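You operate a simulated robot arm through the tools that you are given. There is no shell and no other tool.

You are at the controls of a simulated robot arm. One attempt, no reset.

JOB
Take the dowel from the work bench and put it on top of the green carton there. Put the small ticket that says "D2" from the work bench on the brown swatch and the small ticket that says "P5" in the grey tub. Any order will do. Set down upright: small ticket.

Only the result counts: the job must be done as asked and must still hold three seconds after the hand-in. Knocking over, shifting, dropping, spilling or breaking anything else fails it.

ROBOT AND FRAMES
A 6-joint arm with a two-finger gripper, fixed in place. Base frame: the origin is at the foot of the arm, x ahead of it, y to its left, z up; the work surface is at about z = 0. Readings come in m, rad, newtons and seconds.
With the tool pointing down near the work surface it reaches from about 0.24 to 0.62 m from the base axis. Its first joint turns from -1.152 to 1.152 rad. Payload 1.37 kg.
The tool frame sits at the grasp point between the pads (the TCP): z along the fingers, y along the line on which they close. The tips reach 0.022 m beyond it. The gripper opens to 0.092 m; its body begins 0.065 m behind the TCP.
Orientation is that of the tool frame in the base frame, as [roll, pitch, yaw] about the fixed x, y, z axes, in that order (R = Rz(yaw) Ry(pitch) Rx(roll)). With the fingers straight down and closing along the base's y, the tool's x points along the base's -x, its y along +y and its z along -z.

CONTROLS
- The arm moves only by the tool nudge_tool. Its argument "commands" is a list of rows, each an object (a shift or turn left out is 0, a gripper value left out holds the last) with "dp": the shift along the base's x, y, z in mm, a list of three; "delta_rot": the turn, a rotation vector about the base's x, y, z in rad, a list of three; "fingers": the gripper command, from -1 (shut) to 1 (fully open), values between in proportion. In form: [{"dp": [dx, dy, dz], "delta_rot": [rx, ry, rz], "fingers": fingers}, ...]. A call has 1 to 20 rows; each row shifts and turns the commanded pose from where the row before left it. Each row takes 0.2 s and may step no farther than 0.05 m and 0.15 rad from the row before; otherwise, or with a gripper value out of range, the whole call is refused. A pose out of reach is approached as far as the arm can. The call stops where the force on the tool passes 40 N (or 10 N more than at its start, if that is more) or the arm is blocked; 0.2 s more then pass. Each finger travels about 0.0599 m/s and halts on what it meets, pressing with about 26 N; the grip force reading is that of the motor and also rises with nothing between the fingers. The clock runs only during rows and for 0.2 s after the last one: add rows that do not move to give the fingers time. It gives the time, the measured TCP pose, the force on the tool (base axes), the opening and the grip force at its end, in the units of the frame above (readings bear some noise), with the torque about the TCP (base axes, N m) and any sound that the robot's microphone picked up.
- Cameras (640 x 400 px; columns grow to the right, rows downward): "scene" is fixed at [0.0556, -0.4687, 0.5711]; the picture's right is [0.37, -0.93, 0.00], its down [-0.65, -0.26, -0.71] and it looks along [0.66, 0.26, -0.70] (base axes); focal length 319 px, centre (320, 200). "wrist" rides on the gripper at [0.071, 0.019, -0.102] in the tool frame; the picture's right is [-0.26, 0.97, 0.00], its down [-0.75, -0.20, -0.63] and it looks along [-0.60, -0.16, 0.78] (tool axes); focal length 280 px, centre (320, 200). There is no depth. A picture from a camera that has moved, and an enlarged one, comes with that camera's place and axes in the base frame and with its lens.
- capture(camera): a new picture of that camera. No time passes.
- inspect(camera, box): a new picture of the part [left, top, right, bottom] of that camera's present view, enlarged. No time passes.
- close_job(): hands the job in; it is judged then, once.

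Places have to be worked out from the pictures, the camera data and where the tool is seen. Open the gripper and draw the arm clear of the work before you hand the job in, unless the task says otherwise.

The tools are called by a JSON object that holds its "api" and its "payload". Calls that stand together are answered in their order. nudge_tool: Moves the arm, as the interface text tells. Its arguments: {"type":"object","properties":{"commands":{"type":"array"}},"required":["commands"]} The other tools are called the same way: capture (camera) takes a picture; inspect (camera, box) takes an enlarged picture of a part of a camera's view; close_job () hands the job in.

At the start:

```text
clock: 0.0
eef_pos: [0.3611, -0.218, 0.3263]
tool_rot: [3.141, 0.001, 3.14]
contact_force: [0.2, 0.1, 0.3]
wrist_torque: [-0.01, 0.05, -0.01]
gripper_width: 0.0922
gripper_force: 0.1
```

scene: 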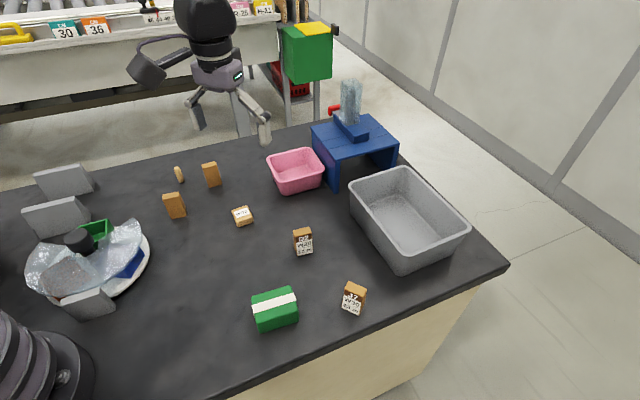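
wrist: 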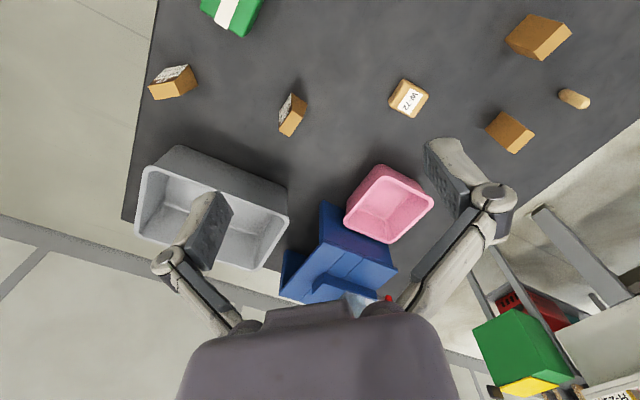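

I'll look closer at the objects on the bench before I move anything.

{"api": "inspect", "payload": {"camera": "scene", "box": [140, 140, 340, 265]}}

{"api": "inspect", "payload": {"camera": "scene", "box": [230, 210, 390, 340]}}

{"api": "inspect", "payload": {"camera": "scene", "box": [0, 150, 200, 350]}}

{"api": "inspect", "payload": {"camera": "wrist", "box": [130, 0, 340, 150]}}

{"api": "inspect", "payload": {"camera": "wrist", "box": [360, 0, 640, 180]}}

```text
3.20 times, centred on (240, 202) of scene
camera zoom: at [0.0556, -0.4687, 0.5711], right [0.37, -0.93, 0.0], down [-0.65, -0.26, -0.71], along [0.66, 0.26, -0.7], focal length 1020 px, centre (576, 192)
```

zoom: 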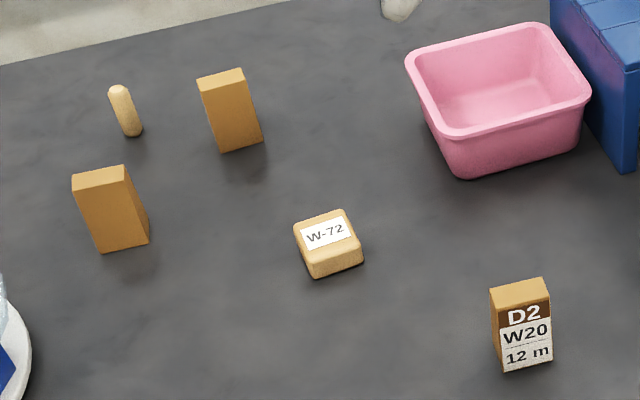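

```text
3.08 times, centred on (310, 275) of scene
camera zoom: at [0.0556, -0.4687, 0.5711], right [0.37, -0.93, 0.0], down [-0.65, -0.26, -0.71], along [0.66, 0.26, -0.7], focal length 980 px, centre (351, -31)
```

zoom: 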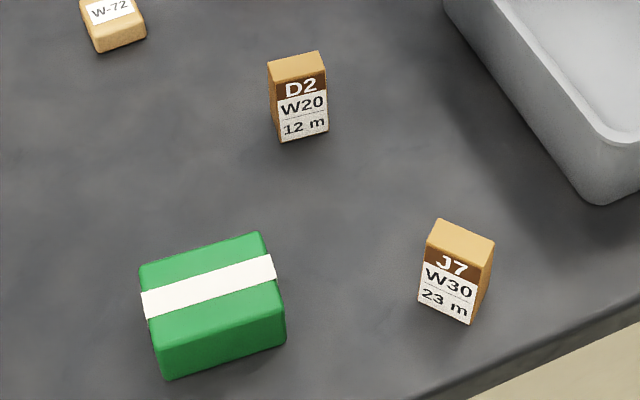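

```text
2.00 times, centred on (100, 250) of scene
camera zoom: at [0.0556, -0.4687, 0.5711], right [0.37, -0.93, 0.0], down [-0.65, -0.26, -0.71], along [0.66, 0.26, -0.7], focal length 637 px, centre (760, 100)
```

zoom: 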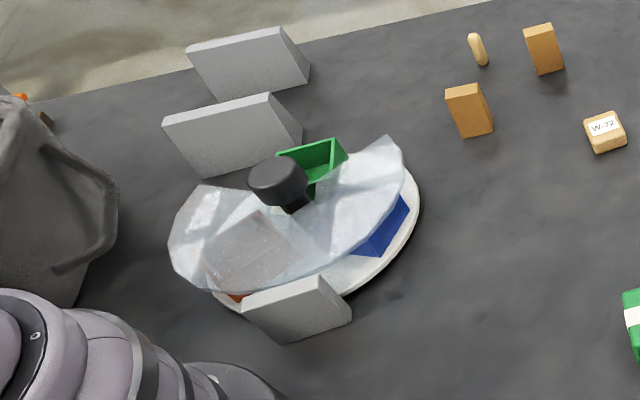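

```text
2.67 times, centred on (235, 75) of wrist
camera zoom: at [0.2905, -0.1985, 0.4298], right [0.26, 0.96, 0.0], down [0.75, -0.21, 0.63], along [0.6, -0.16, -0.78], focal length 748 px, centre (547, 533)
```

zoom: 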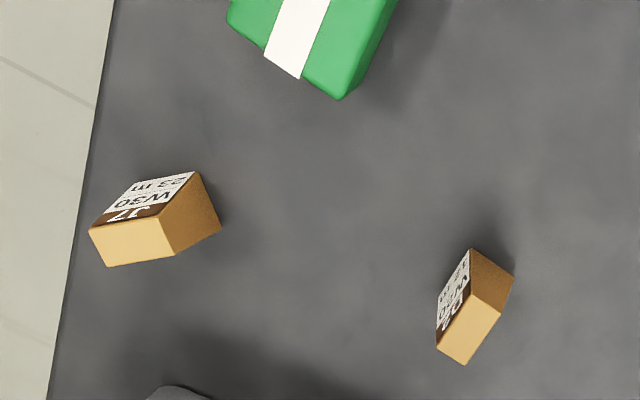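

```text
2.22 times, centred on (500, 90) of wrist
camera zoom: at [0.2905, -0.1985, 0.4298], right [0.26, 0.96, 0.0], down [0.75, -0.21, 0.63], along [0.6, -0.16, -0.78], focal length 623 px, centre (-80, 444)
```

zoom: 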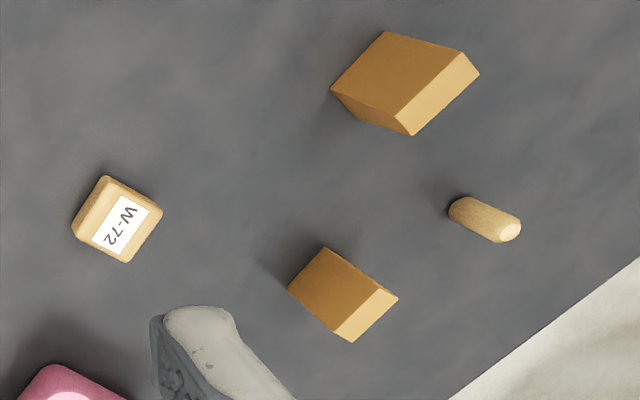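

The blocks labelled D2 and J7 are readable, and two others have their labels facing away. A turntable on the left is partly covered by a wrapped item. I'll turn the wrist so its camera looks toward +y at the turntable.

{"api": "nudge_tool", "payload": {"commands": [{"dp": [-5, 11, 2], "delta_rot": [0, 0, 0.14]}, {"dp": [-5, 11, 2], "delta_rot": [0, 0, 0.14]}, {"dp": [-5, 11, 2], "delta_rot": [0, 0, 0.14]}, {"dp": [-5, 11, 2], "delta_rot": [0, 0, 0.14]}, {"dp": [-5, 11, 2], "delta_rot": [0, 0, 0.14]}, {"dp": [-5, 11, 2], "delta_rot": [0, 0, 0.14]}, {"dp": [-5, 11, 2], "delta_rot": [0, 0, 0.14]}, {"dp": [-5, 11, 2], "delta_rot": [0, 0, 0.14]}, {"dp": [-5, 11, 2], "delta_rot": [0, 0, 0.14]}, {"dp": [-5, 11, 2], "delta_rot": [0, 0, 0.14]}, {"dp": [0, 0, 0], "delta_rot": [0, 0, 0.14]}]}}

{"api": "capture", "payload": {"camera": "wrist"}}

{"api": "capture", "payload": {"camera": "scene"}}

```text
clock: 2.4
eef_pos: [0.3106, -0.1072, 0.3478]
tool_rot: [-3.141, 0.0, -1.601]
contact_force: [-0.4, -0.2, 0.0]
wrist_torque: [-0.01, -0.01, 0.02]
gripper_width: 0.092
gripper_force: 0.2
```

```text
taken
camera wrist: at [0.2901, -0.1781, 0.4501], right [-0.96, 0.29, 0.0], down [0.23, 0.75, 0.63], along [0.18, 0.6, -0.78], focal length 280 px, centre (320, 200)
```

wrist: 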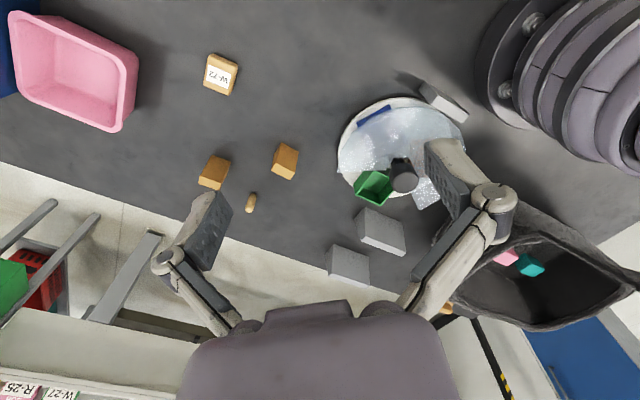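

```text
taken
```

scene: 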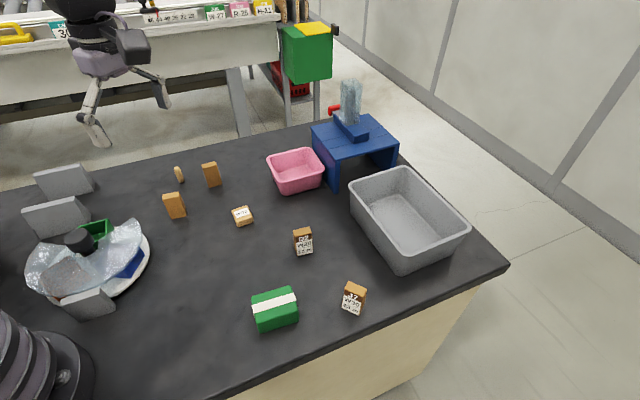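

The turntable is now in view but the finger hides part of it. I'll zoom in on that area.

{"api": "inspect", "payload": {"camera": "wrist", "box": [320, 70, 500, 240]}}

{"api": "inspect", "payload": {"camera": "scene", "box": [20, 200, 160, 330]}}

```text
2.35 times, centred on (410, 155) of wrist
camera zoom: at [0.2901, -0.1781, 0.4501], right [-0.96, 0.29, 0.0], down [0.23, 0.75, 0.63], along [0.18, 0.6, -0.78], focal length 660 px, centre (108, 306)
```

zoom: 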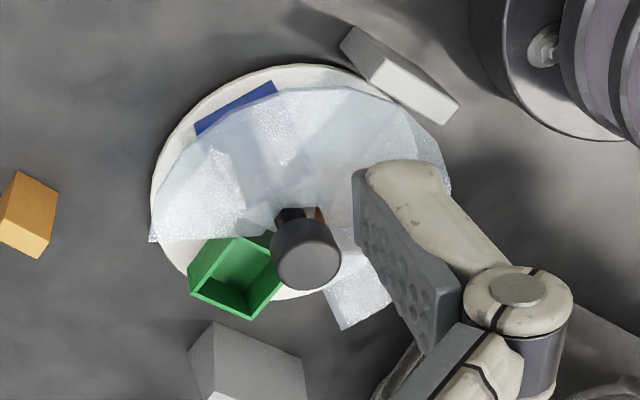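

```text
3.08 times, centred on (90, 265) of scene
camera zoom: at [0.0556, -0.4687, 0.5711], right [0.37, -0.93, 0.0], down [-0.65, -0.26, -0.71], along [0.66, 0.26, -0.7], focal length 980 px, centre (1028, 0)
```

zoom: 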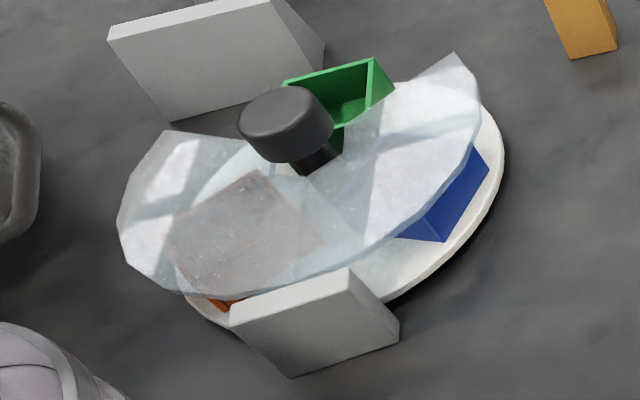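

The turntable has a clear fixed cover with an open window and a knob. The plate seems to carry green, blue and brown/orange parts. I'll turn another 90° and look at it from the far side.

{"api": "nudge_tool", "payload": {"commands": [{"dp": [5, 19, 0], "delta_rot": [0, 0, 0.143]}, {"dp": [5, 19, 0], "delta_rot": [0, 0, 0.143]}, {"dp": [5, 19, 0], "delta_rot": [0, 0, 0.143]}, {"dp": [5, 19, 0], "delta_rot": [0, 0, 0.143]}, {"dp": [5, 19, 0], "delta_rot": [0, 0, 0.143]}, {"dp": [5, 19, 0], "delta_rot": [0, 0, 0.143]}, {"dp": [5, 19, 0], "delta_rot": [0, 0, 0.143]}, {"dp": [5, 19, 0], "delta_rot": [0, 0, 0.143]}, {"dp": [5, 19, 0], "delta_rot": [0, 0, 0.143]}, {"dp": [5, 19, 0], "delta_rot": [0, 0, 0.143]}, {"dp": [0, 0, 0], "delta_rot": [0, 0, 0.143]}]}}

{"api": "capture", "payload": {"camera": "wrist"}}

```text
clock: 4.8
eef_pos: [0.3612, 0.0837, 0.3469]
tool_rot: [-3.141, 0.002, -0.028]
contact_force: [0.2, -0.2, -0.2]
wrist_torque: [-0.01, 0.02, -0.01]
gripper_width: 0.0919
gripper_force: 0.1
```

```text
taken
camera wrist: at [0.4324, 0.0613, 0.4503], right [-0.29, -0.96, 0.0], down [-0.75, 0.23, 0.63], along [-0.6, 0.18, -0.78], focal length 280 px, centre (320, 200)
```

wrist: 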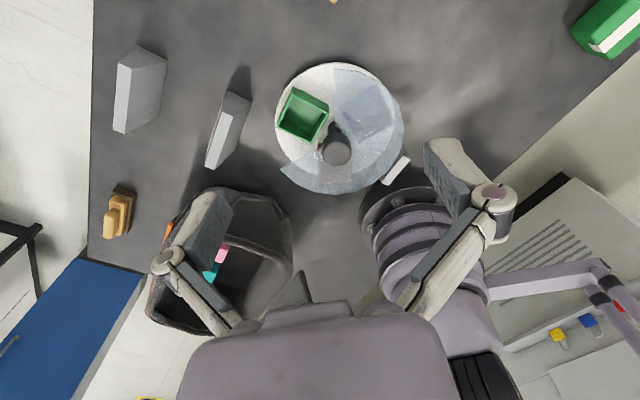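

{"api": "inspect", "payload": {"camera": "wrist", "box": [260, 50, 420, 205]}}

{"api": "inspect", "payload": {"camera": "wrist", "box": [90, 30, 300, 340]}}

{"api": "capture", "payload": {"camera": "scene"}}

```text
2.58 times, centred on (340, 128) of wrist
camera zoom: at [0.4324, 0.0613, 0.4503], right [-0.29, -0.96, 0.0], down [-0.75, 0.23, 0.63], along [-0.6, 0.18, -0.78], focal length 724 px, centre (268, 387)
```

zoom: 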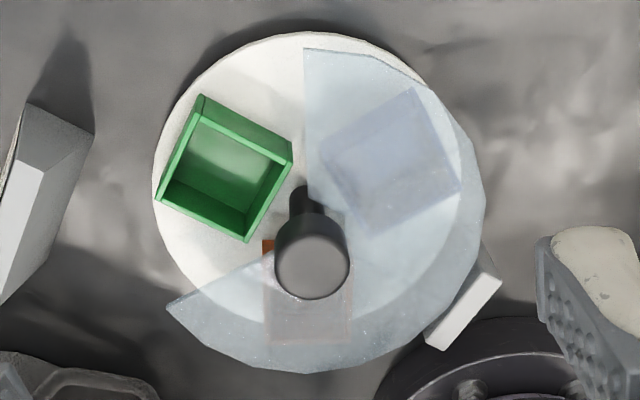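

```text
1.29 times, centred on (195, 185) of wrist
camera zoom: at [0.4324, 0.0613, 0.4503], right [-0.29, -0.96, 0.0], down [-0.75, 0.23, 0.63], along [-0.6, 0.18, -0.78], focal length 362 px, centre (481, 219)
```

zoom: 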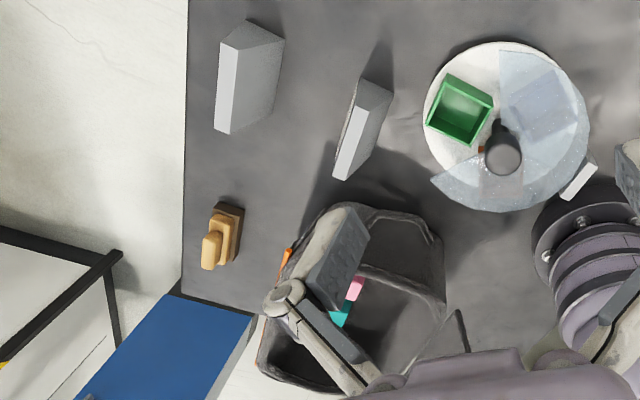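

```text
taken
```

scene: 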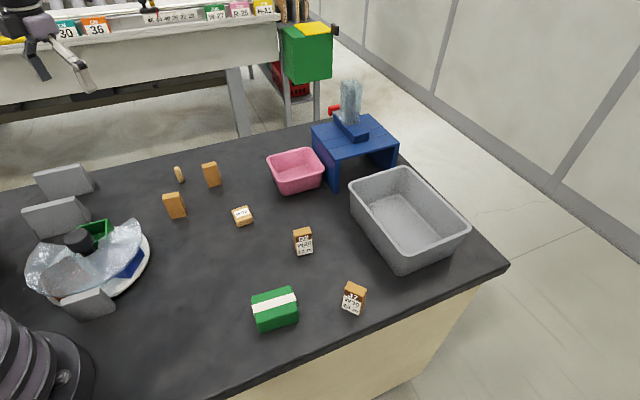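

The plate carries three boxes: green, blue and an orange or brown one. I'll zoom on the brown and wooden item near the bench edge and on the box under the cover to locate the brown swatch.

{"api": "inspect", "payload": {"camera": "wrist", "box": [90, 170, 160, 250]}}

{"api": "inspect", "payload": {"camera": "wrist", "box": [290, 110, 370, 200]}}

{"api": "inspect", "payload": {"camera": "wrist", "box": [150, 190, 300, 330]}}

{"api": "inspect", "payload": {"camera": "scene", "box": [0, 180, 100, 320]}}

```text
5.00 times, centred on (125, 210) of wrist
camera zoom: at [0.4324, 0.0613, 0.4503], right [-0.29, -0.96, 0.0], down [-0.75, 0.23, 0.63], along [-0.6, 0.18, -0.78], focal length 1402 px, centre (1295, 150)
```

zoom: 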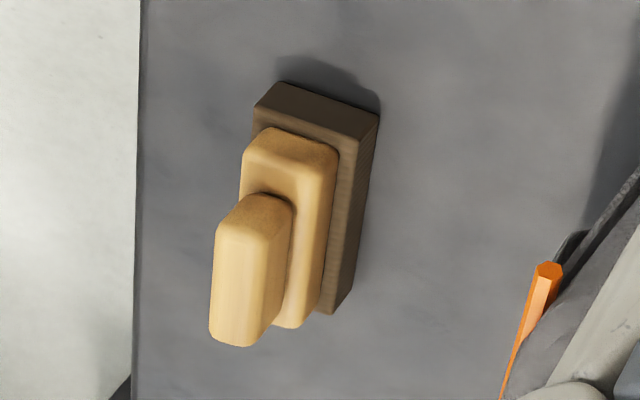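

```text
4.44 times, centred on (330, 155) of wrist
camera zoom: at [0.4324, 0.0613, 0.4503], right [-0.29, -0.96, 0.0], down [-0.75, 0.23, 0.63], along [-0.6, 0.18, -0.78], focal length 1246 px, centre (276, 400)
```

zoom: 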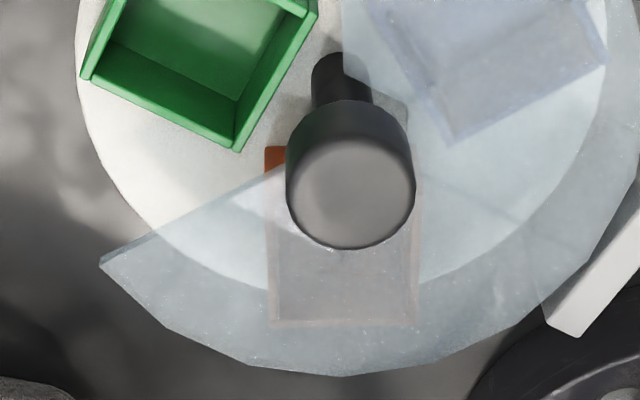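

```text
2.86 times, centred on (225, 260) of wrist
camera zoom: at [0.4324, 0.0613, 0.4503], right [-0.29, -0.96, 0.0], down [-0.75, 0.23, 0.63], along [-0.6, 0.18, -0.78], focal length 801 px, centre (591, 29)
```

zoom: 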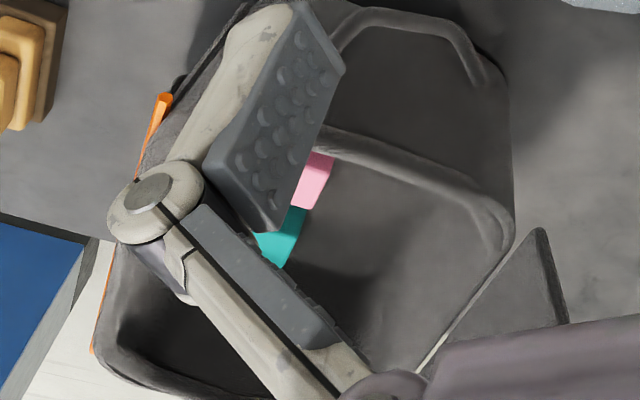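

```text
2.86 times, centred on (50, 250) of scene
camera zoom: at [0.0556, -0.4687, 0.5711], right [0.37, -0.93, 0.0], down [-0.65, -0.26, -0.71], along [0.66, 0.26, -0.7], focal length 910 px, centre (1091, 57)
```

zoom: 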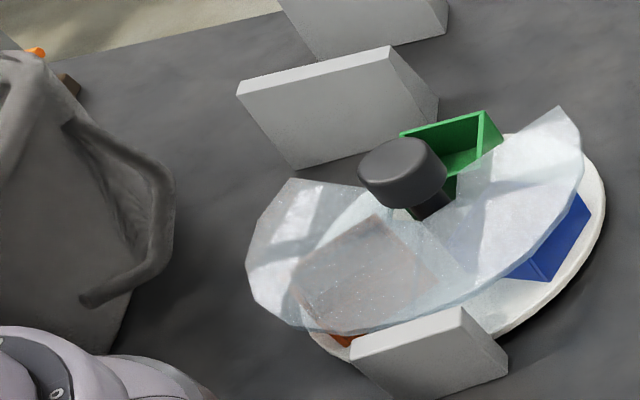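

I'll move out to larger x with the camera still looking back, to read the two hidden labels.

{"api": "nudge_tool", "payload": {"commands": [{"dp": [24, -4, -7]}, {"dp": [24, -4, -7]}, {"dp": [24, -4, -7]}, {"dp": [24, -4, -7]}, {"dp": [24, -4, -7]}, {"dp": [24, -4, -7]}, {"dp": [24, -4, -7]}, {"dp": [24, -4, -7]}, {"dp": [0, 0, 0]}]}}

{"api": "capture", "payload": {"camera": "wrist"}}

```text
clock: 6.8
eef_pos: [0.5539, 0.0512, 0.2915]
tool_rot: [3.138, 0.002, -0.037]
contact_force: [-0.5, 0.3, 0.0]
wrist_torque: [0.01, -0.03, -0.02]
gripper_width: 0.0919
gripper_force: 0.0
```

```text
taken
camera wrist: at [0.6243, 0.0298, 0.3944], right [-0.3, -0.95, 0.0], down [-0.74, 0.23, 0.63], along [-0.6, 0.18, -0.78], focal length 280 px, centre (320, 200)
```

wrist: 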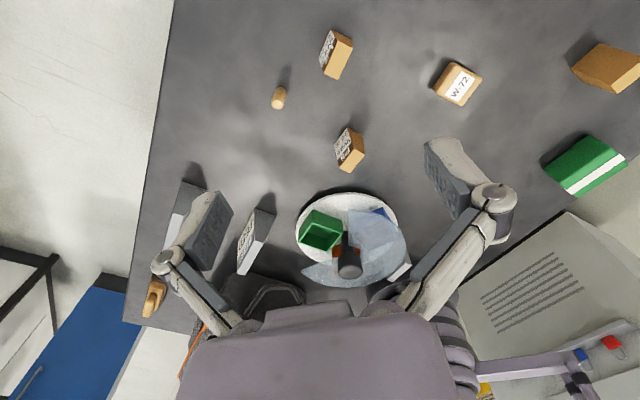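

{"api": "inspect", "payload": {"camera": "wrist", "box": [300, 15, 380, 95]}}

{"api": "inspect", "payload": {"camera": "wrist", "box": [310, 110, 390, 190]}}

{"api": "inspect", "payload": {"camera": "wrist", "box": [280, 180, 420, 300]}}

{"api": "inspect", "payload": {"camera": "wrist", "box": [130, 150, 310, 320]}}

```text
5.00 times, centred on (340, 55) of wrist
camera zoom: at [0.6243, 0.0298, 0.3944], right [-0.3, -0.95, 0.0], down [-0.74, 0.23, 0.63], along [-0.6, 0.18, -0.78], focal length 1402 px, centre (220, 925)
```

zoom: 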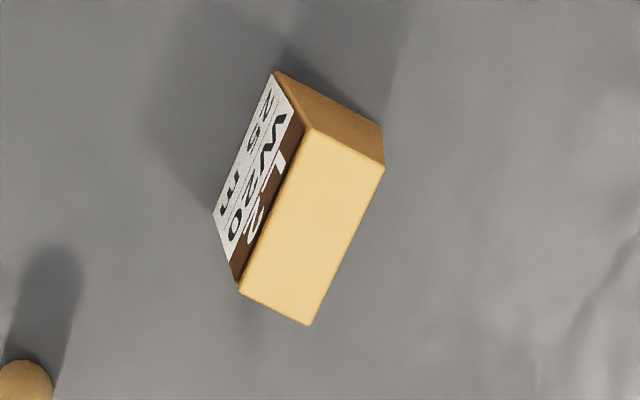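

```text
5.00 times, centred on (350, 150) of wrist
camera zoom: at [0.6243, 0.0298, 0.3944], right [-0.3, -0.95, 0.0], down [-0.74, 0.23, 0.63], along [-0.6, 0.18, -0.78], focal length 1402 px, centre (170, 450)
```

zoom: 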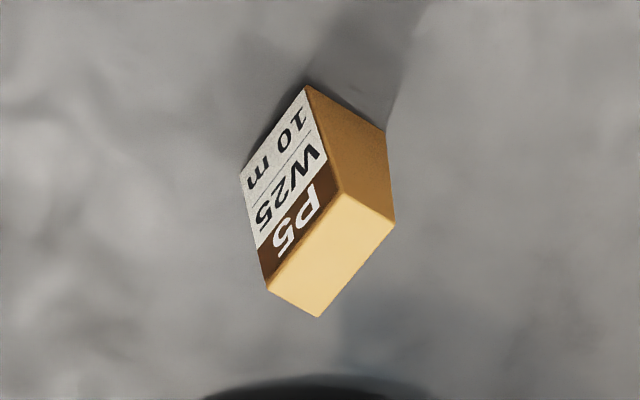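

```text
3.33 times, centred on (350, 240) of wrist
camera zoom: at [0.6243, 0.0298, 0.3944], right [-0.3, -0.95, 0.0], down [-0.74, 0.23, 0.63], along [-0.6, 0.18, -0.78], focal length 935 px, centre (220, 67)
```

zoom: 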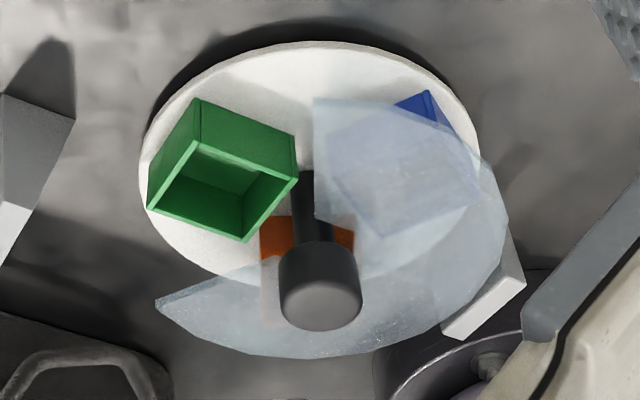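

```text
2.35 times, centred on (220, 235) of wrist
camera zoom: at [0.6243, 0.0298, 0.3944], right [-0.3, -0.95, 0.0], down [-0.74, 0.23, 0.63], along [-0.6, 0.18, -0.78], focal length 660 px, centre (555, 118)
```

zoom: 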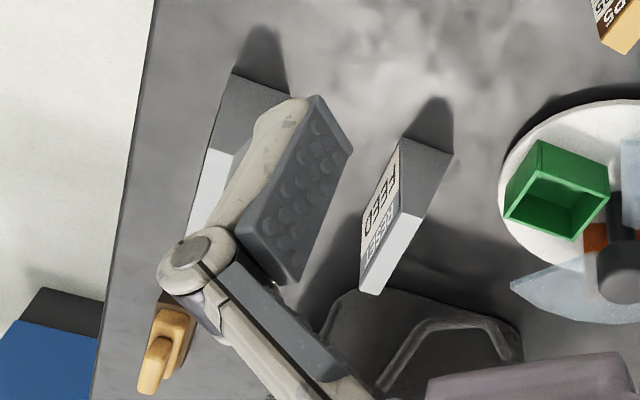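

P5 is the nearer hidden block, at about (0.41, 0.045), and the other hidden block starts with L. The grey wedge panels carry text, so I'll move toward +y to read them and see behind them.

{"api": "nudge_tool", "payload": {"commands": [{"dp": [-7, 22, 0]}, {"dp": [-7, 22, 0]}, {"dp": [-7, 22, 0]}, {"dp": [-7, 22, 0]}, {"dp": [-7, 22, 0]}, {"dp": [-7, 22, 0]}, {"dp": [-7, 22, 0]}, {"dp": [-7, 22, 0]}, {"dp": [-7, 22, 0]}, {"dp": [-7, 22, 0]}, {"dp": [0, 0, 0]}]}}

{"api": "capture", "payload": {"camera": "wrist"}}

{"api": "capture", "payload": {"camera": "scene"}}

```text
clock: 9.2
eef_pos: [0.4831, 0.2701, 0.2902]
tool_rot: [-3.141, 0.001, -0.031]
contact_force: [-0.2, 0.4, -0.3]
wrist_torque: [0.03, -0.01, 0.01]
gripper_width: 0.0917
gripper_force: 0.0
```

```text
taken
camera wrist: at [0.554, 0.2488, 0.3935], right [-0.29, -0.96, 0.0], down [-0.75, 0.23, 0.63], along [-0.6, 0.18, -0.78], focal length 280 px, centre (320, 200)
```

wrist: 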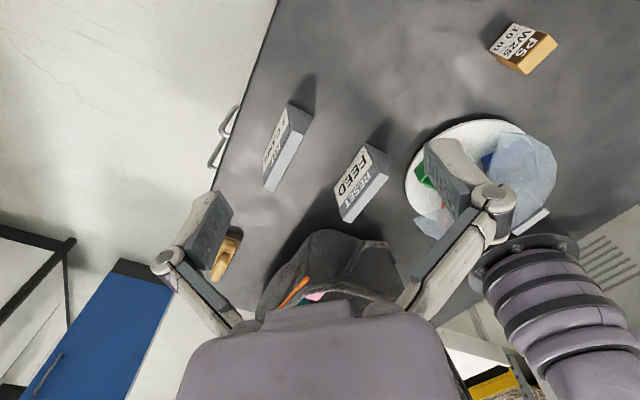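

```text
taken
```

scene: 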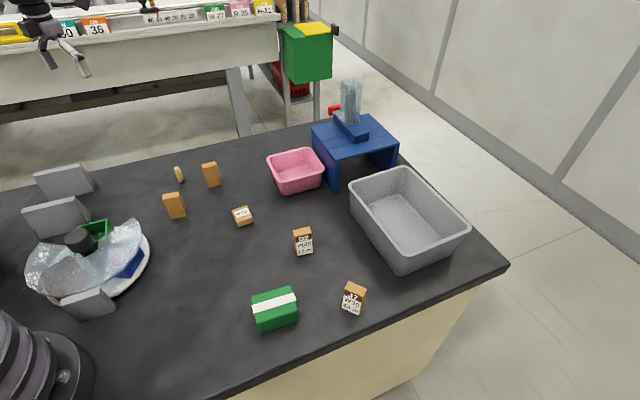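

{"api": "inspect", "payload": {"camera": "wrist", "box": [240, 90, 400, 230]}}

{"api": "inspect", "payload": {"camera": "wrist", "box": [400, 100, 570, 250]}}

{"api": "inspect", "payload": {"camera": "scene", "box": [260, 60, 520, 290]}}

```text
2.86 times, centred on (320, 160) of wrist
camera zoom: at [0.554, 0.2488, 0.3935], right [-0.29, -0.96, 0.0], down [-0.75, 0.23, 0.63], along [-0.6, 0.18, -0.78], focal length 801 px, centre (320, 314)
```

zoom: 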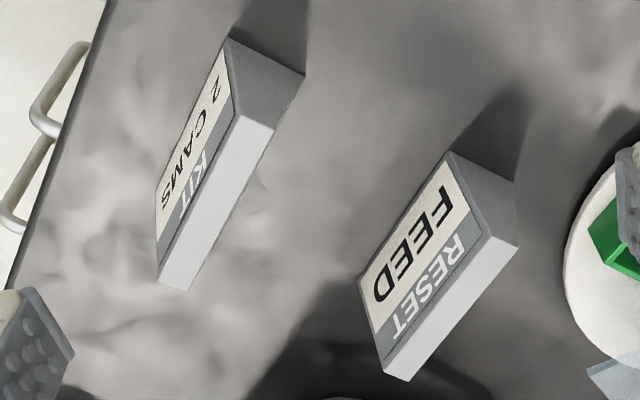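

```text
2.67 times, centred on (485, 175) of wrist
camera zoom: at [0.554, 0.2488, 0.3935], right [-0.29, -0.96, 0.0], down [-0.75, 0.23, 0.63], along [-0.6, 0.18, -0.78], focal length 748 px, centre (-120, 267)
```

zoom: 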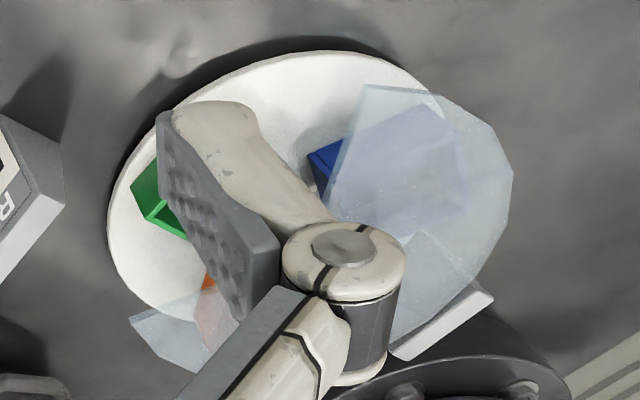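

```text
1.74 times, centred on (390, 175) of scene
camera zoom: at [0.0556, -0.4687, 0.5711], right [0.37, -0.93, 0.0], down [-0.65, -0.26, -0.71], along [0.66, 0.26, -0.7], focal length 554 px, centre (198, 244)
```

zoom: 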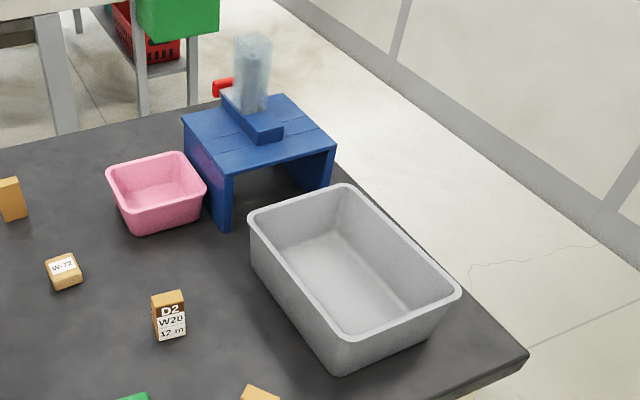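

The panels read "KIT 2 CAMS" and "FEED RESET", and I still haven't found a brown swatch on the open bench. I'll survey the left side further, around and behind the basket.

{"api": "nudge_tool", "payload": {"commands": [{"dp": [-15, 5, 7]}, {"dp": [-15, 5, 7]}, {"dp": [-15, 5, 7]}, {"dp": [-15, 5, 7]}, {"dp": [-15, 5, 7]}, {"dp": [-15, 5, 7]}, {"dp": [-15, 5, 7]}, {"dp": [-15, 5, 7]}, {"dp": [0, 0, 0]}]}}

{"api": "capture", "payload": {"camera": "wrist"}}

{"api": "inspect", "payload": {"camera": "wrist", "box": [200, 50, 600, 300]}}

```text
clock: 11.2
eef_pos: [0.3643, 0.3111, 0.3477]
tool_rot: [-3.141, 0.002, -0.029]
contact_force: [-0.4, 0.3, -0.2]
wrist_torque: [-0.03, 0.0, -0.03]
gripper_width: 0.0921
gripper_force: 0.2
```

```text
taken
camera wrist: at [0.4345, 0.2888, 0.4498], right [-0.29, -0.96, 0.0], down [-0.75, 0.23, 0.63], along [-0.6, 0.18, -0.78], focal length 280 px, centre (320, 200)
```

wrist: 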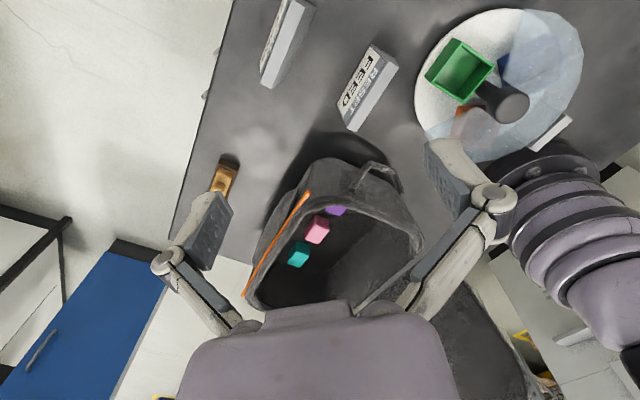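

```text
1.60 times, centred on (400, 175) of wrist
camera zoom: at [0.4345, 0.2888, 0.4498], right [-0.29, -0.96, 0.0], down [-0.75, 0.23, 0.63], along [-0.6, 0.18, -0.78], focal length 449 px, centre (192, 240)
```

zoom: 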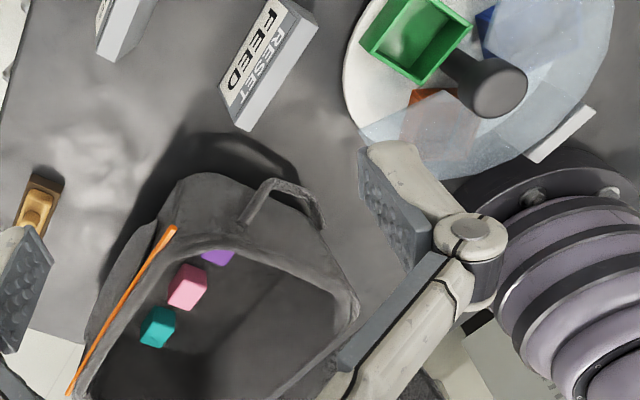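

The basket holds only coloured cubes. I'll zoom closely on the orange-brown part under the turntable cover.

{"api": "inspect", "payload": {"camera": "wrist", "box": [410, 5, 590, 160]}}

{"api": "inspect", "payload": {"camera": "wrist", "box": [440, 85, 510, 150]}}

{"api": "inspect", "payload": {"camera": "wrist", "box": [520, 100, 590, 170]}}

```text
2.58 times, centred on (500, 82) of wrist
camera zoom: at [0.4345, 0.2888, 0.4498], right [-0.29, -0.96, 0.0], down [-0.75, 0.23, 0.63], along [-0.6, 0.18, -0.78], focal length 724 px, centre (-144, 503)
```

zoom: 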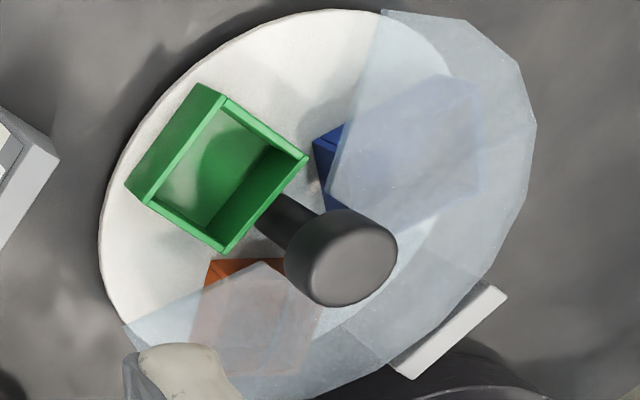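

```text
6.15 times, centred on (475, 118) of wrist
camera zoom: at [0.4345, 0.2888, 0.4498], right [-0.29, -0.96, 0.0], down [-0.75, 0.23, 0.63], along [-0.6, 0.18, -0.78], focal length 1726 px, centre (-634, 708)
```

zoom: 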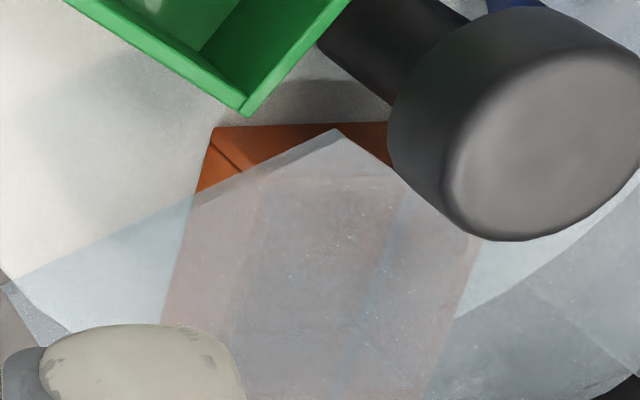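

```text
5.71 times, centred on (555, 135) of wrist
camera zoom: at [0.4345, 0.2888, 0.4498], right [-0.29, -0.96, 0.0], down [-0.75, 0.23, 0.63], along [-0.6, 0.18, -0.78], focal length 1602 px, centre (-1023, 571)
```

zoom: 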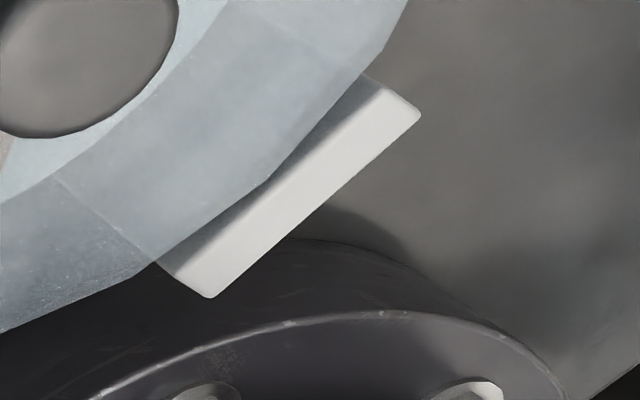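

I'll compare the rust-coloured part with other known orange objects to judge whether it is brown.

{"api": "inspect", "payload": {"camera": "scene", "box": [40, 0, 130, 60]}}

{"api": "inspect", "payload": {"camera": "scene", "box": [40, 260, 120, 320]}}

{"api": "inspect", "payload": {"camera": "scene", "box": [0, 320, 240, 400]}}

{"api": "inspect", "payload": {"camera": "scene", "box": [0, 150, 110, 260]}}

```text
6.67 times, centred on (85, 30) of scene
camera zoom: at [0.0556, -0.4687, 0.5711], right [0.37, -0.93, 0.0], down [-0.65, -0.26, -0.71], along [0.66, 0.26, -0.7], focal length 2124 px, centre (1887, 1333)
```

zoom: 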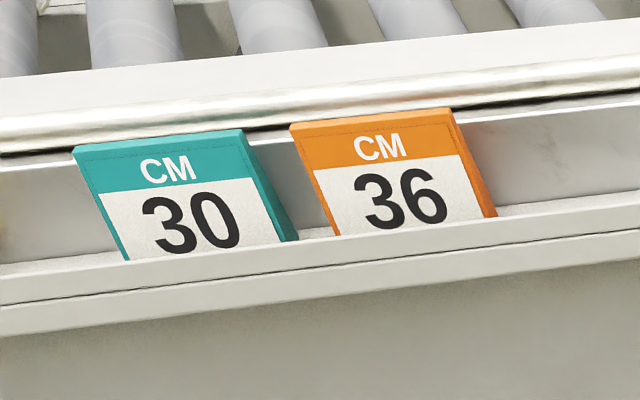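

```text
6.67 times, centred on (80, 290) of scene
camera zoom: at [0.0556, -0.4687, 0.5711], right [0.37, -0.93, 0.0], down [-0.65, -0.26, -0.71], along [0.66, 0.26, -0.7], focal length 2124 px, centre (1920, -400)
```

zoom: 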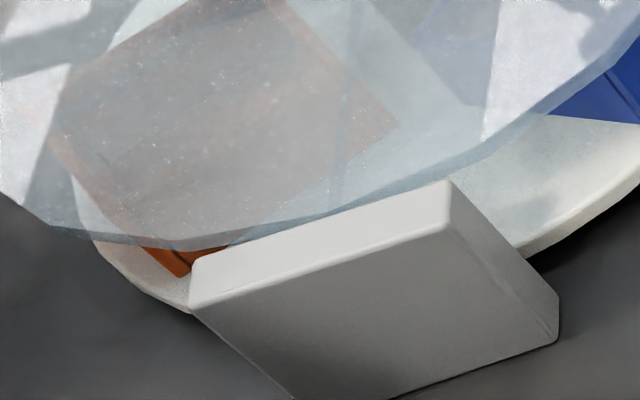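

```text
2.67 times, centred on (120, 360) of scene
camera zoom: at [0.0556, -0.4687, 0.5711], right [0.37, -0.93, 0.0], down [-0.65, -0.26, -0.71], along [0.66, 0.26, -0.7], focal length 850 px, centre (853, -227)
```

zoom: 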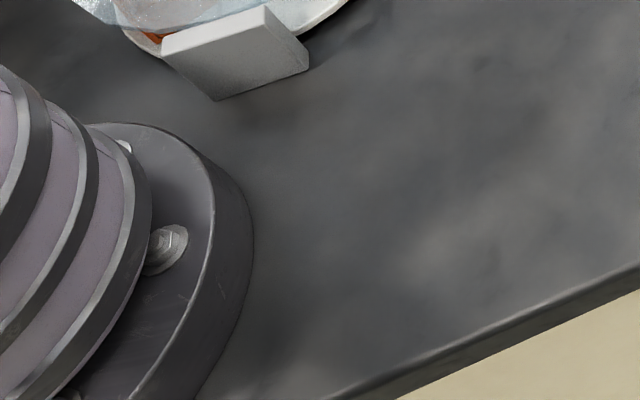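

```text
3.64 times, centred on (55, 205) of scene
camera zoom: at [0.0556, -0.4687, 0.5711], right [0.37, -0.93, 0.0], down [-0.65, -0.26, -0.71], along [0.66, 0.26, -0.7], focal length 1159 px, centre (1284, 182)
```

zoom: 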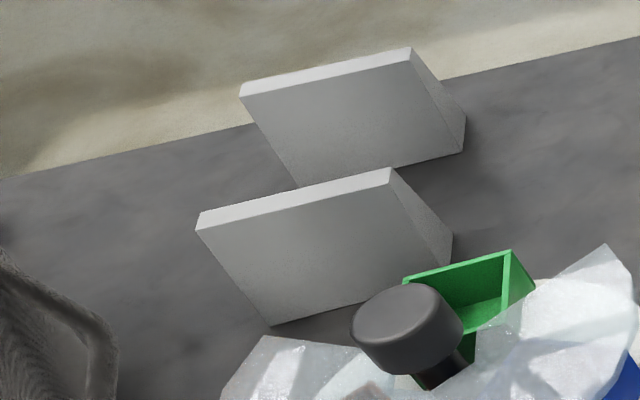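

The rust box is clearly burnt orange rather than brown, so I'll keep looking. Next I'll move and turn the camera to look toward -y, at the far sides of the pink tub, the blue stand and the grey tub.

{"api": "nudge_tool", "payload": {"commands": [{"dp": [8, -22, 0], "delta_rot": [0, 0, 0.131]}, {"dp": [8, -22, 0], "delta_rot": [0, 0, 0.131]}, {"dp": [8, -22, 0], "delta_rot": [0, 0, 0.131]}, {"dp": [8, -22, 0], "delta_rot": [0, 0, 0.131]}, {"dp": [8, -22, 0], "delta_rot": [0, 0, 0.131]}, {"dp": [8, -22, 0], "delta_rot": [0, 0, 0.131]}, {"dp": [8, -22, 0], "delta_rot": [0, 0, 0.131]}, {"dp": [8, -22, 0], "delta_rot": [0, 0, 0.131]}, {"dp": [8, -22, 0], "delta_rot": [0, 0, 0.131]}, {"dp": [8, -22, 0], "delta_rot": [0, 0, 0.131]}, {"dp": [8, -22, 0], "delta_rot": [0, 0, 0.131]}, {"dp": [8, -22, 0], "delta_rot": [0, 0, 0.131]}, {"dp": [0, 0, 0]}]}}

{"api": "capture", "payload": {"camera": "wrist"}}

```text
clock: 14.0
eef_pos: [0.1658, 0.2301, 0.2103]
tool_rot: [2.995, -0.027, 1.444]
contact_force: [-0.1, -0.4, 0.7]
wrist_torque: [-0.01, -0.03, -0.01]
gripper_width: 0.092
gripper_force: 0.0
out of reach, approached as far as the arm can: row 4, 5, 6, 7, 8, 9, 10, 11, 12
```

```text
taken
camera wrist: at [0.1794, 0.2971, 0.3165], right [0.91, -0.38, 0.13], down [-0.39, -0.72, 0.57], along [-0.12, -0.57, -0.81], focal length 280 px, centre (320, 200)
```

wrist: 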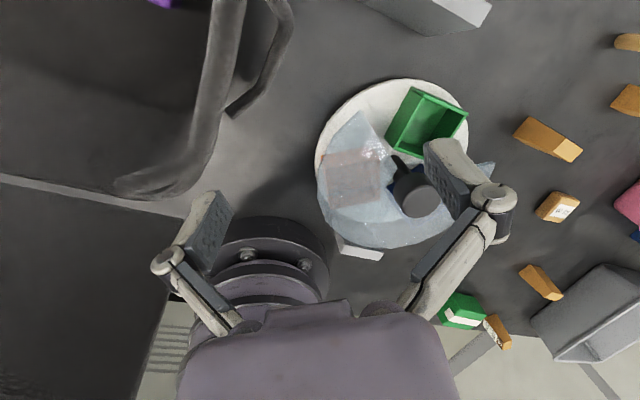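

The arm couldn't follow that rotation and ended up near the basket, so I've found a wrist limit. Before reversing, I'll check nothing was disturbed and use this viewpoint.

{"api": "capture", "payload": {"camera": "scene"}}

{"api": "inspect", "payload": {"camera": "wrist", "box": [300, 70, 500, 270]}}

{"api": "inspect", "payload": {"camera": "wrist", "box": [420, 80, 640, 370]}}

```text
taken
```

scene: 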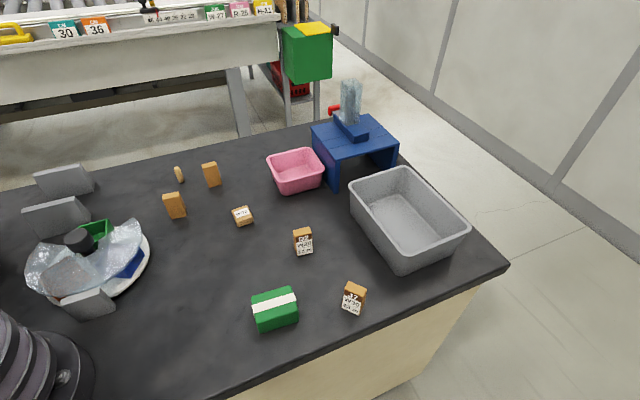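

```text
2.00 times, centred on (400, 170) of wrist
camera zoom: at [0.1794, 0.2971, 0.3165], right [0.91, -0.38, 0.13], down [-0.39, -0.72, 0.57], along [-0.12, -0.57, -0.81], focal length 561 px, centre (160, 260)
```

zoom: 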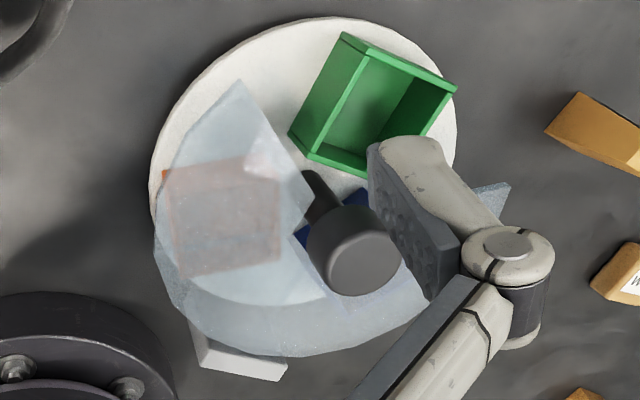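

```text
1.38 times, centred on (530, 225) of wrist
camera zoom: at [0.1794, 0.2971, 0.3165], right [0.91, -0.38, 0.13], down [-0.39, -0.72, 0.57], along [-0.12, -0.57, -0.81], focal length 387 px, centre (30, 166)
```

zoom: 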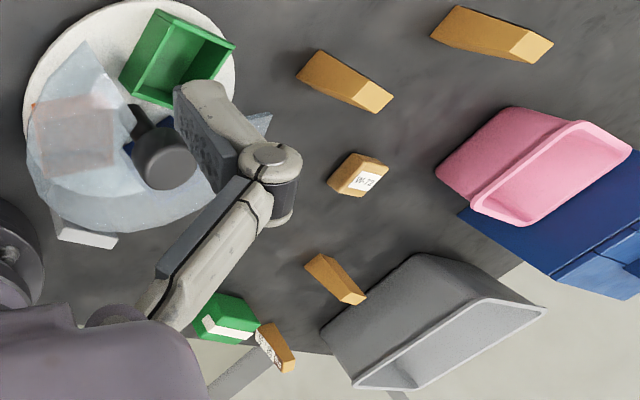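

Nothing was disturbed. I'll reverse the rotation to return to the reachable pose.

{"api": "nudge_tool", "payload": {"commands": [{"dp": [0, 0, 0]}]}}

```text
clock: 14.4
eef_pos: [0.1661, 0.2307, 0.2087]
tool_rot: [2.996, -0.027, 1.441]
contact_force: [-0.6, 0.2, -0.5]
wrist_torque: [0.0, 0.06, 0.03]
gripper_width: 0.0917
gripper_force: 0.1
```

I'll test where the commanded pose is with a small upward step.

{"api": "nudge_tool", "payload": {"commands": [{"dp": [0, 0, 15]}, {"dp": [0, 0, 0]}]}}

```text
clock: 15.0
eef_pos: [0.1563, 0.2283, 0.2125]
tool_rot: [3.002, -0.024, 1.444]
contact_force: [0.4, -0.4, -0.8]
wrist_torque: [-0.01, 0.01, 0.02]
gripper_width: 0.0919
gripper_force: 0.0
out of reach, approached as far as the arm can: row 1
```

Still limited, so I'll unwind the yaw in place, in small batches, watching the pose.

{"api": "nudge_tool", "payload": {"commands": [{"dp": [0, 0, 0], "delta_rot": [0, 0, -0.131]}, {"dp": [0, 0, 0], "delta_rot": [0, 0, -0.131]}, {"dp": [0, 0, 0], "delta_rot": [0, 0, -0.131]}]}}

```text
clock: 15.8
eef_pos: [0.1573, 0.2287, 0.212]
tool_rot: [3.009, -0.022, 1.049]
contact_force: [-0.9, 0.6, 0.0]
wrist_torque: [0.01, 0.0, -0.02]
gripper_width: 0.0922
gripper_force: 0.0
```

The pose re-anchors to where the arm actually is. I'll rise while unwinding the yaw and level the small tilt.

{"api": "nudge_tool", "payload": {"commands": [{"dp": [5, 0, 25], "delta_rot": [0, 0, -0.137]}, {"dp": [5, 0, 25], "delta_rot": [0, 0, -0.137]}, {"dp": [5, 0, 25], "delta_rot": [0, 0, -0.137]}, {"dp": [5, 0, 25], "delta_rot": [0, 0, -0.137]}, {"dp": [10, 0, 10], "delta_rot": [0.105, 0.083, 0]}, {"dp": [0, 0, 0]}]}}

```text
clock: 17.2
eef_pos: [0.1883, 0.2289, 0.322]
tool_rot: [-3.14, 0.0, 0.501]
contact_force: [1.7, -0.8, -0.1]
wrist_torque: [0.0, -0.04, -0.01]
gripper_width: 0.0921
gripper_force: 0.1
```

Upright again. I'll unwind back to the original yaw while moving out over the middle of the bench, then tilt to look under and behind the stand.

{"api": "nudge_tool", "payload": {"commands": [{"dp": [11, -18, 0], "delta_rot": [0, 0, -0.145]}, {"dp": [11, -18, 0], "delta_rot": [0, 0, -0.145]}, {"dp": [11, -18, 0], "delta_rot": [0, 0, -0.145]}, {"dp": [11, -18, 0], "delta_rot": [0, 0, -0.145]}, {"dp": [11, -18, 0], "delta_rot": [0, 0, -0.145]}, {"dp": [11, -18, 0], "delta_rot": [0, 0, -0.145]}, {"dp": [11, -18, 0], "delta_rot": [0, 0, -0.145]}, {"dp": [11, -18, 0], "delta_rot": [0, 0, -0.145]}, {"dp": [11, -18, 0], "delta_rot": [0, 0, -0.145]}, {"dp": [11, -18, 0], "delta_rot": [0, 0, -0.145]}, {"dp": [11, -18, 0], "delta_rot": [0, 0, -0.145]}, {"dp": [11, -18, 0], "delta_rot": [0, 0, -0.145]}, {"dp": [11, -18, 0], "delta_rot": [0, 0, -0.145]}, {"dp": [11, -18, 0], "delta_rot": [0, 0, -0.145]}, {"dp": [11, -18, 0], "delta_rot": [0, 0, -0.145]}, {"dp": [11, -18, 0], "delta_rot": [0, 0, -0.145]}, {"dp": [11, -18, 0], "delta_rot": [0, 0, -0.145]}, {"dp": [11, -18, 0], "delta_rot": [0, 0, -0.145]}, {"dp": [11, -18, 0], "delta_rot": [0, 0, -0.145]}, {"dp": [11, -18, 0], "delta_rot": [0, 0, -0.145]}]}}

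{"api": "nudge_tool", "payload": {"commands": [{"dp": [0, 0, 0], "delta_rot": [0, 0, -0.14]}, {"dp": [0, 0, 0], "delta_rot": [0, 0, -0.14]}, {"dp": [0, 0, 0], "delta_rot": [0, 0, -0.14]}, {"dp": [0, 0, 0], "delta_rot": [0, 0, -0.14]}, {"dp": [0, 0, 0], "delta_rot": [0, 0, -0.14]}, {"dp": [0, 0, -20], "delta_rot": [0, -0.12, 0]}, {"dp": [0, 0, -20], "delta_rot": [0, -0.12, 0]}, {"dp": [0, 0, -20], "delta_rot": [0, -0.12, 0]}, {"dp": [0, 0, 0]}]}}

{"api": "capture", "payload": {"camera": "wrist"}}

```text
clock: 21.4
eef_pos: [0.4068, -0.1322, 0.3215]
tool_rot: [3.141, 0.001, -2.4]
contact_force: [0.3, 0.1, 0.5]
wrist_torque: [0.02, 0.03, 0.02]
gripper_width: 0.0921
gripper_force: 0.0
```

```text
clock: 23.4
eef_pos: [0.4065, -0.1326, 0.2627]
tool_rot: [-3.125, 0.363, -3.097]
contact_force: [-0.3, -0.3, -0.6]
wrist_torque: [0.0, 0.0, -0.02]
gripper_width: 0.0919
gripper_force: 0.0
```

```text
taken
camera wrist: at [0.304, -0.1162, 0.3329], right [0.21, 0.98, 0.08], down [0.49, -0.17, 0.85], along [0.85, -0.14, -0.51], focal length 280 px, centre (320, 200)
```

wrist: 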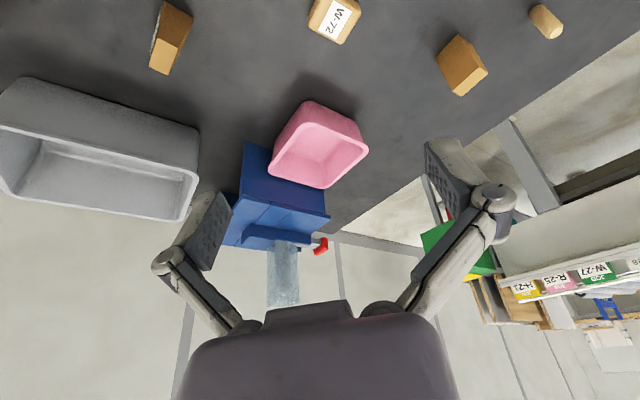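

I'll zoom in on the space under the stand and around the tubs from the fixed camera and from this one.

{"api": "inspect", "payload": {"camera": "scene", "box": [300, 70, 420, 200]}}

{"api": "inspect", "payload": {"camera": "wrist", "box": [180, 80, 400, 280]}}

{"api": "inspect", "payload": {"camera": "scene", "box": [340, 150, 520, 300]}}

```text
3.08 times, centred on (360, 135) of scene
camera zoom: at [0.0556, -0.4687, 0.5711], right [0.37, -0.93, 0.0], down [-0.65, -0.26, -0.71], along [0.66, 0.26, -0.7], focal length 980 px, centre (197, 400)
```

zoom: 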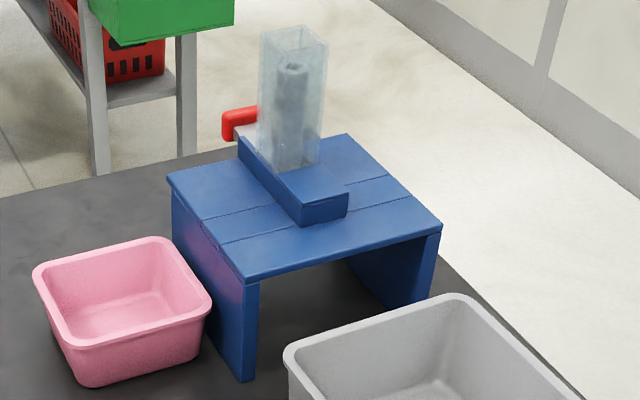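

```text
2.00 times, centred on (290, 180) of wrist
camera zoom: at [0.304, -0.1162, 0.3329], right [0.21, 0.98, 0.08], down [0.49, -0.17, 0.85], along [0.85, -0.14, -0.51], focal length 561 px, centre (380, 240)
```

zoom: 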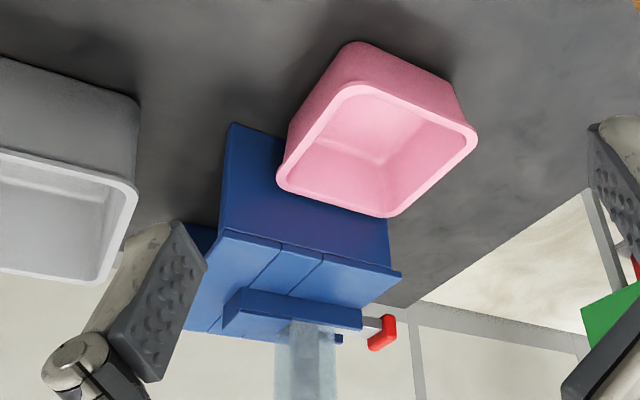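

```text
2.67 times, centred on (430, 225) of scene
camera zoom: at [0.0556, -0.4687, 0.5711], right [0.37, -0.93, 0.0], down [-0.65, -0.26, -0.71], along [0.66, 0.26, -0.7], focal length 850 px, centre (27, 133)
```

zoom: 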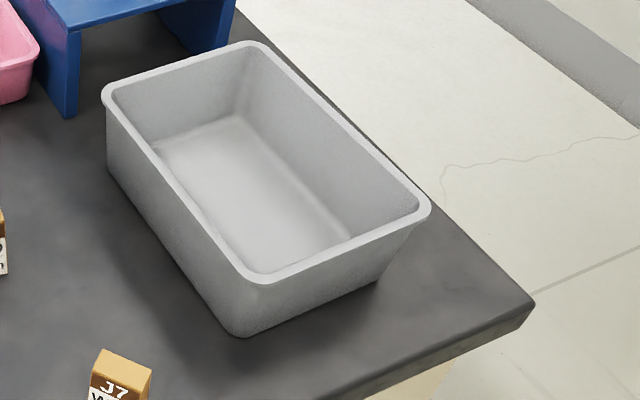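

I don't see a brown patch anywhere on the open bench, so I'll check what's inside the covered boxes from nearly straight above. I'm levelling the tool and moving over the turntable with the camera facing +y.

{"api": "nudge_tool", "payload": {"commands": [{"dp": [0, 0, 20], "delta_rot": [0, 0.12, 0]}, {"dp": [0, 0, 20], "delta_rot": [0, 0.12, 0]}, {"dp": [0, 0, 20], "delta_rot": [0, 0.12, 0]}, {"dp": [-13, 16, 3], "delta_rot": [0, 0, 0.14]}, {"dp": [-13, 16, 3], "delta_rot": [0, 0, 0.14]}, {"dp": [-13, 16, 3], "delta_rot": [0, 0, 0.14]}, {"dp": [-13, 16, 3], "delta_rot": [0, 0, 0.14]}, {"dp": [-13, 16, 3], "delta_rot": [0, 0, 0.14]}, {"dp": [-13, 16, 3], "delta_rot": [0, 0, 0.14]}, {"dp": [-13, 16, 3], "delta_rot": [0, 0, 0.14]}, {"dp": [-13, 16, 3], "delta_rot": [0, 0, 0.14]}, {"dp": [-13, 16, 3], "delta_rot": [0, 0, 0.14]}, {"dp": [-13, 16, 3], "delta_rot": [0, 0, 0.14]}, {"dp": [-13, 16, 3], "delta_rot": [0, 0, 0.14]}, {"dp": [0, 0, 0]}]}}

{"api": "capture", "payload": {"camera": "wrist"}}

```text
clock: 26.6
eef_pos: [0.2644, 0.045, 0.3543]
tool_rot: [3.141, 0.0, -1.557]
contact_force: [-0.4, -0.7, -0.3]
wrist_torque: [-0.04, -0.02, -0.01]
gripper_width: 0.0921
gripper_force: 0.0
```

```text
taken
camera wrist: at [0.2461, -0.0269, 0.457], right [-0.97, 0.25, 0.0], down [0.19, 0.76, 0.63], along [0.16, 0.61, -0.78], focal length 280 px, centre (320, 200)
```

wrist: 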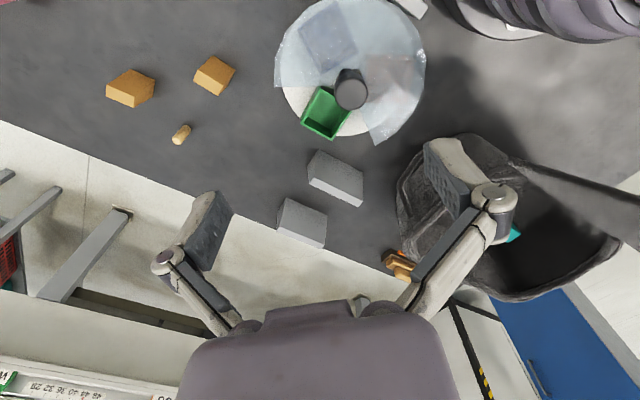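

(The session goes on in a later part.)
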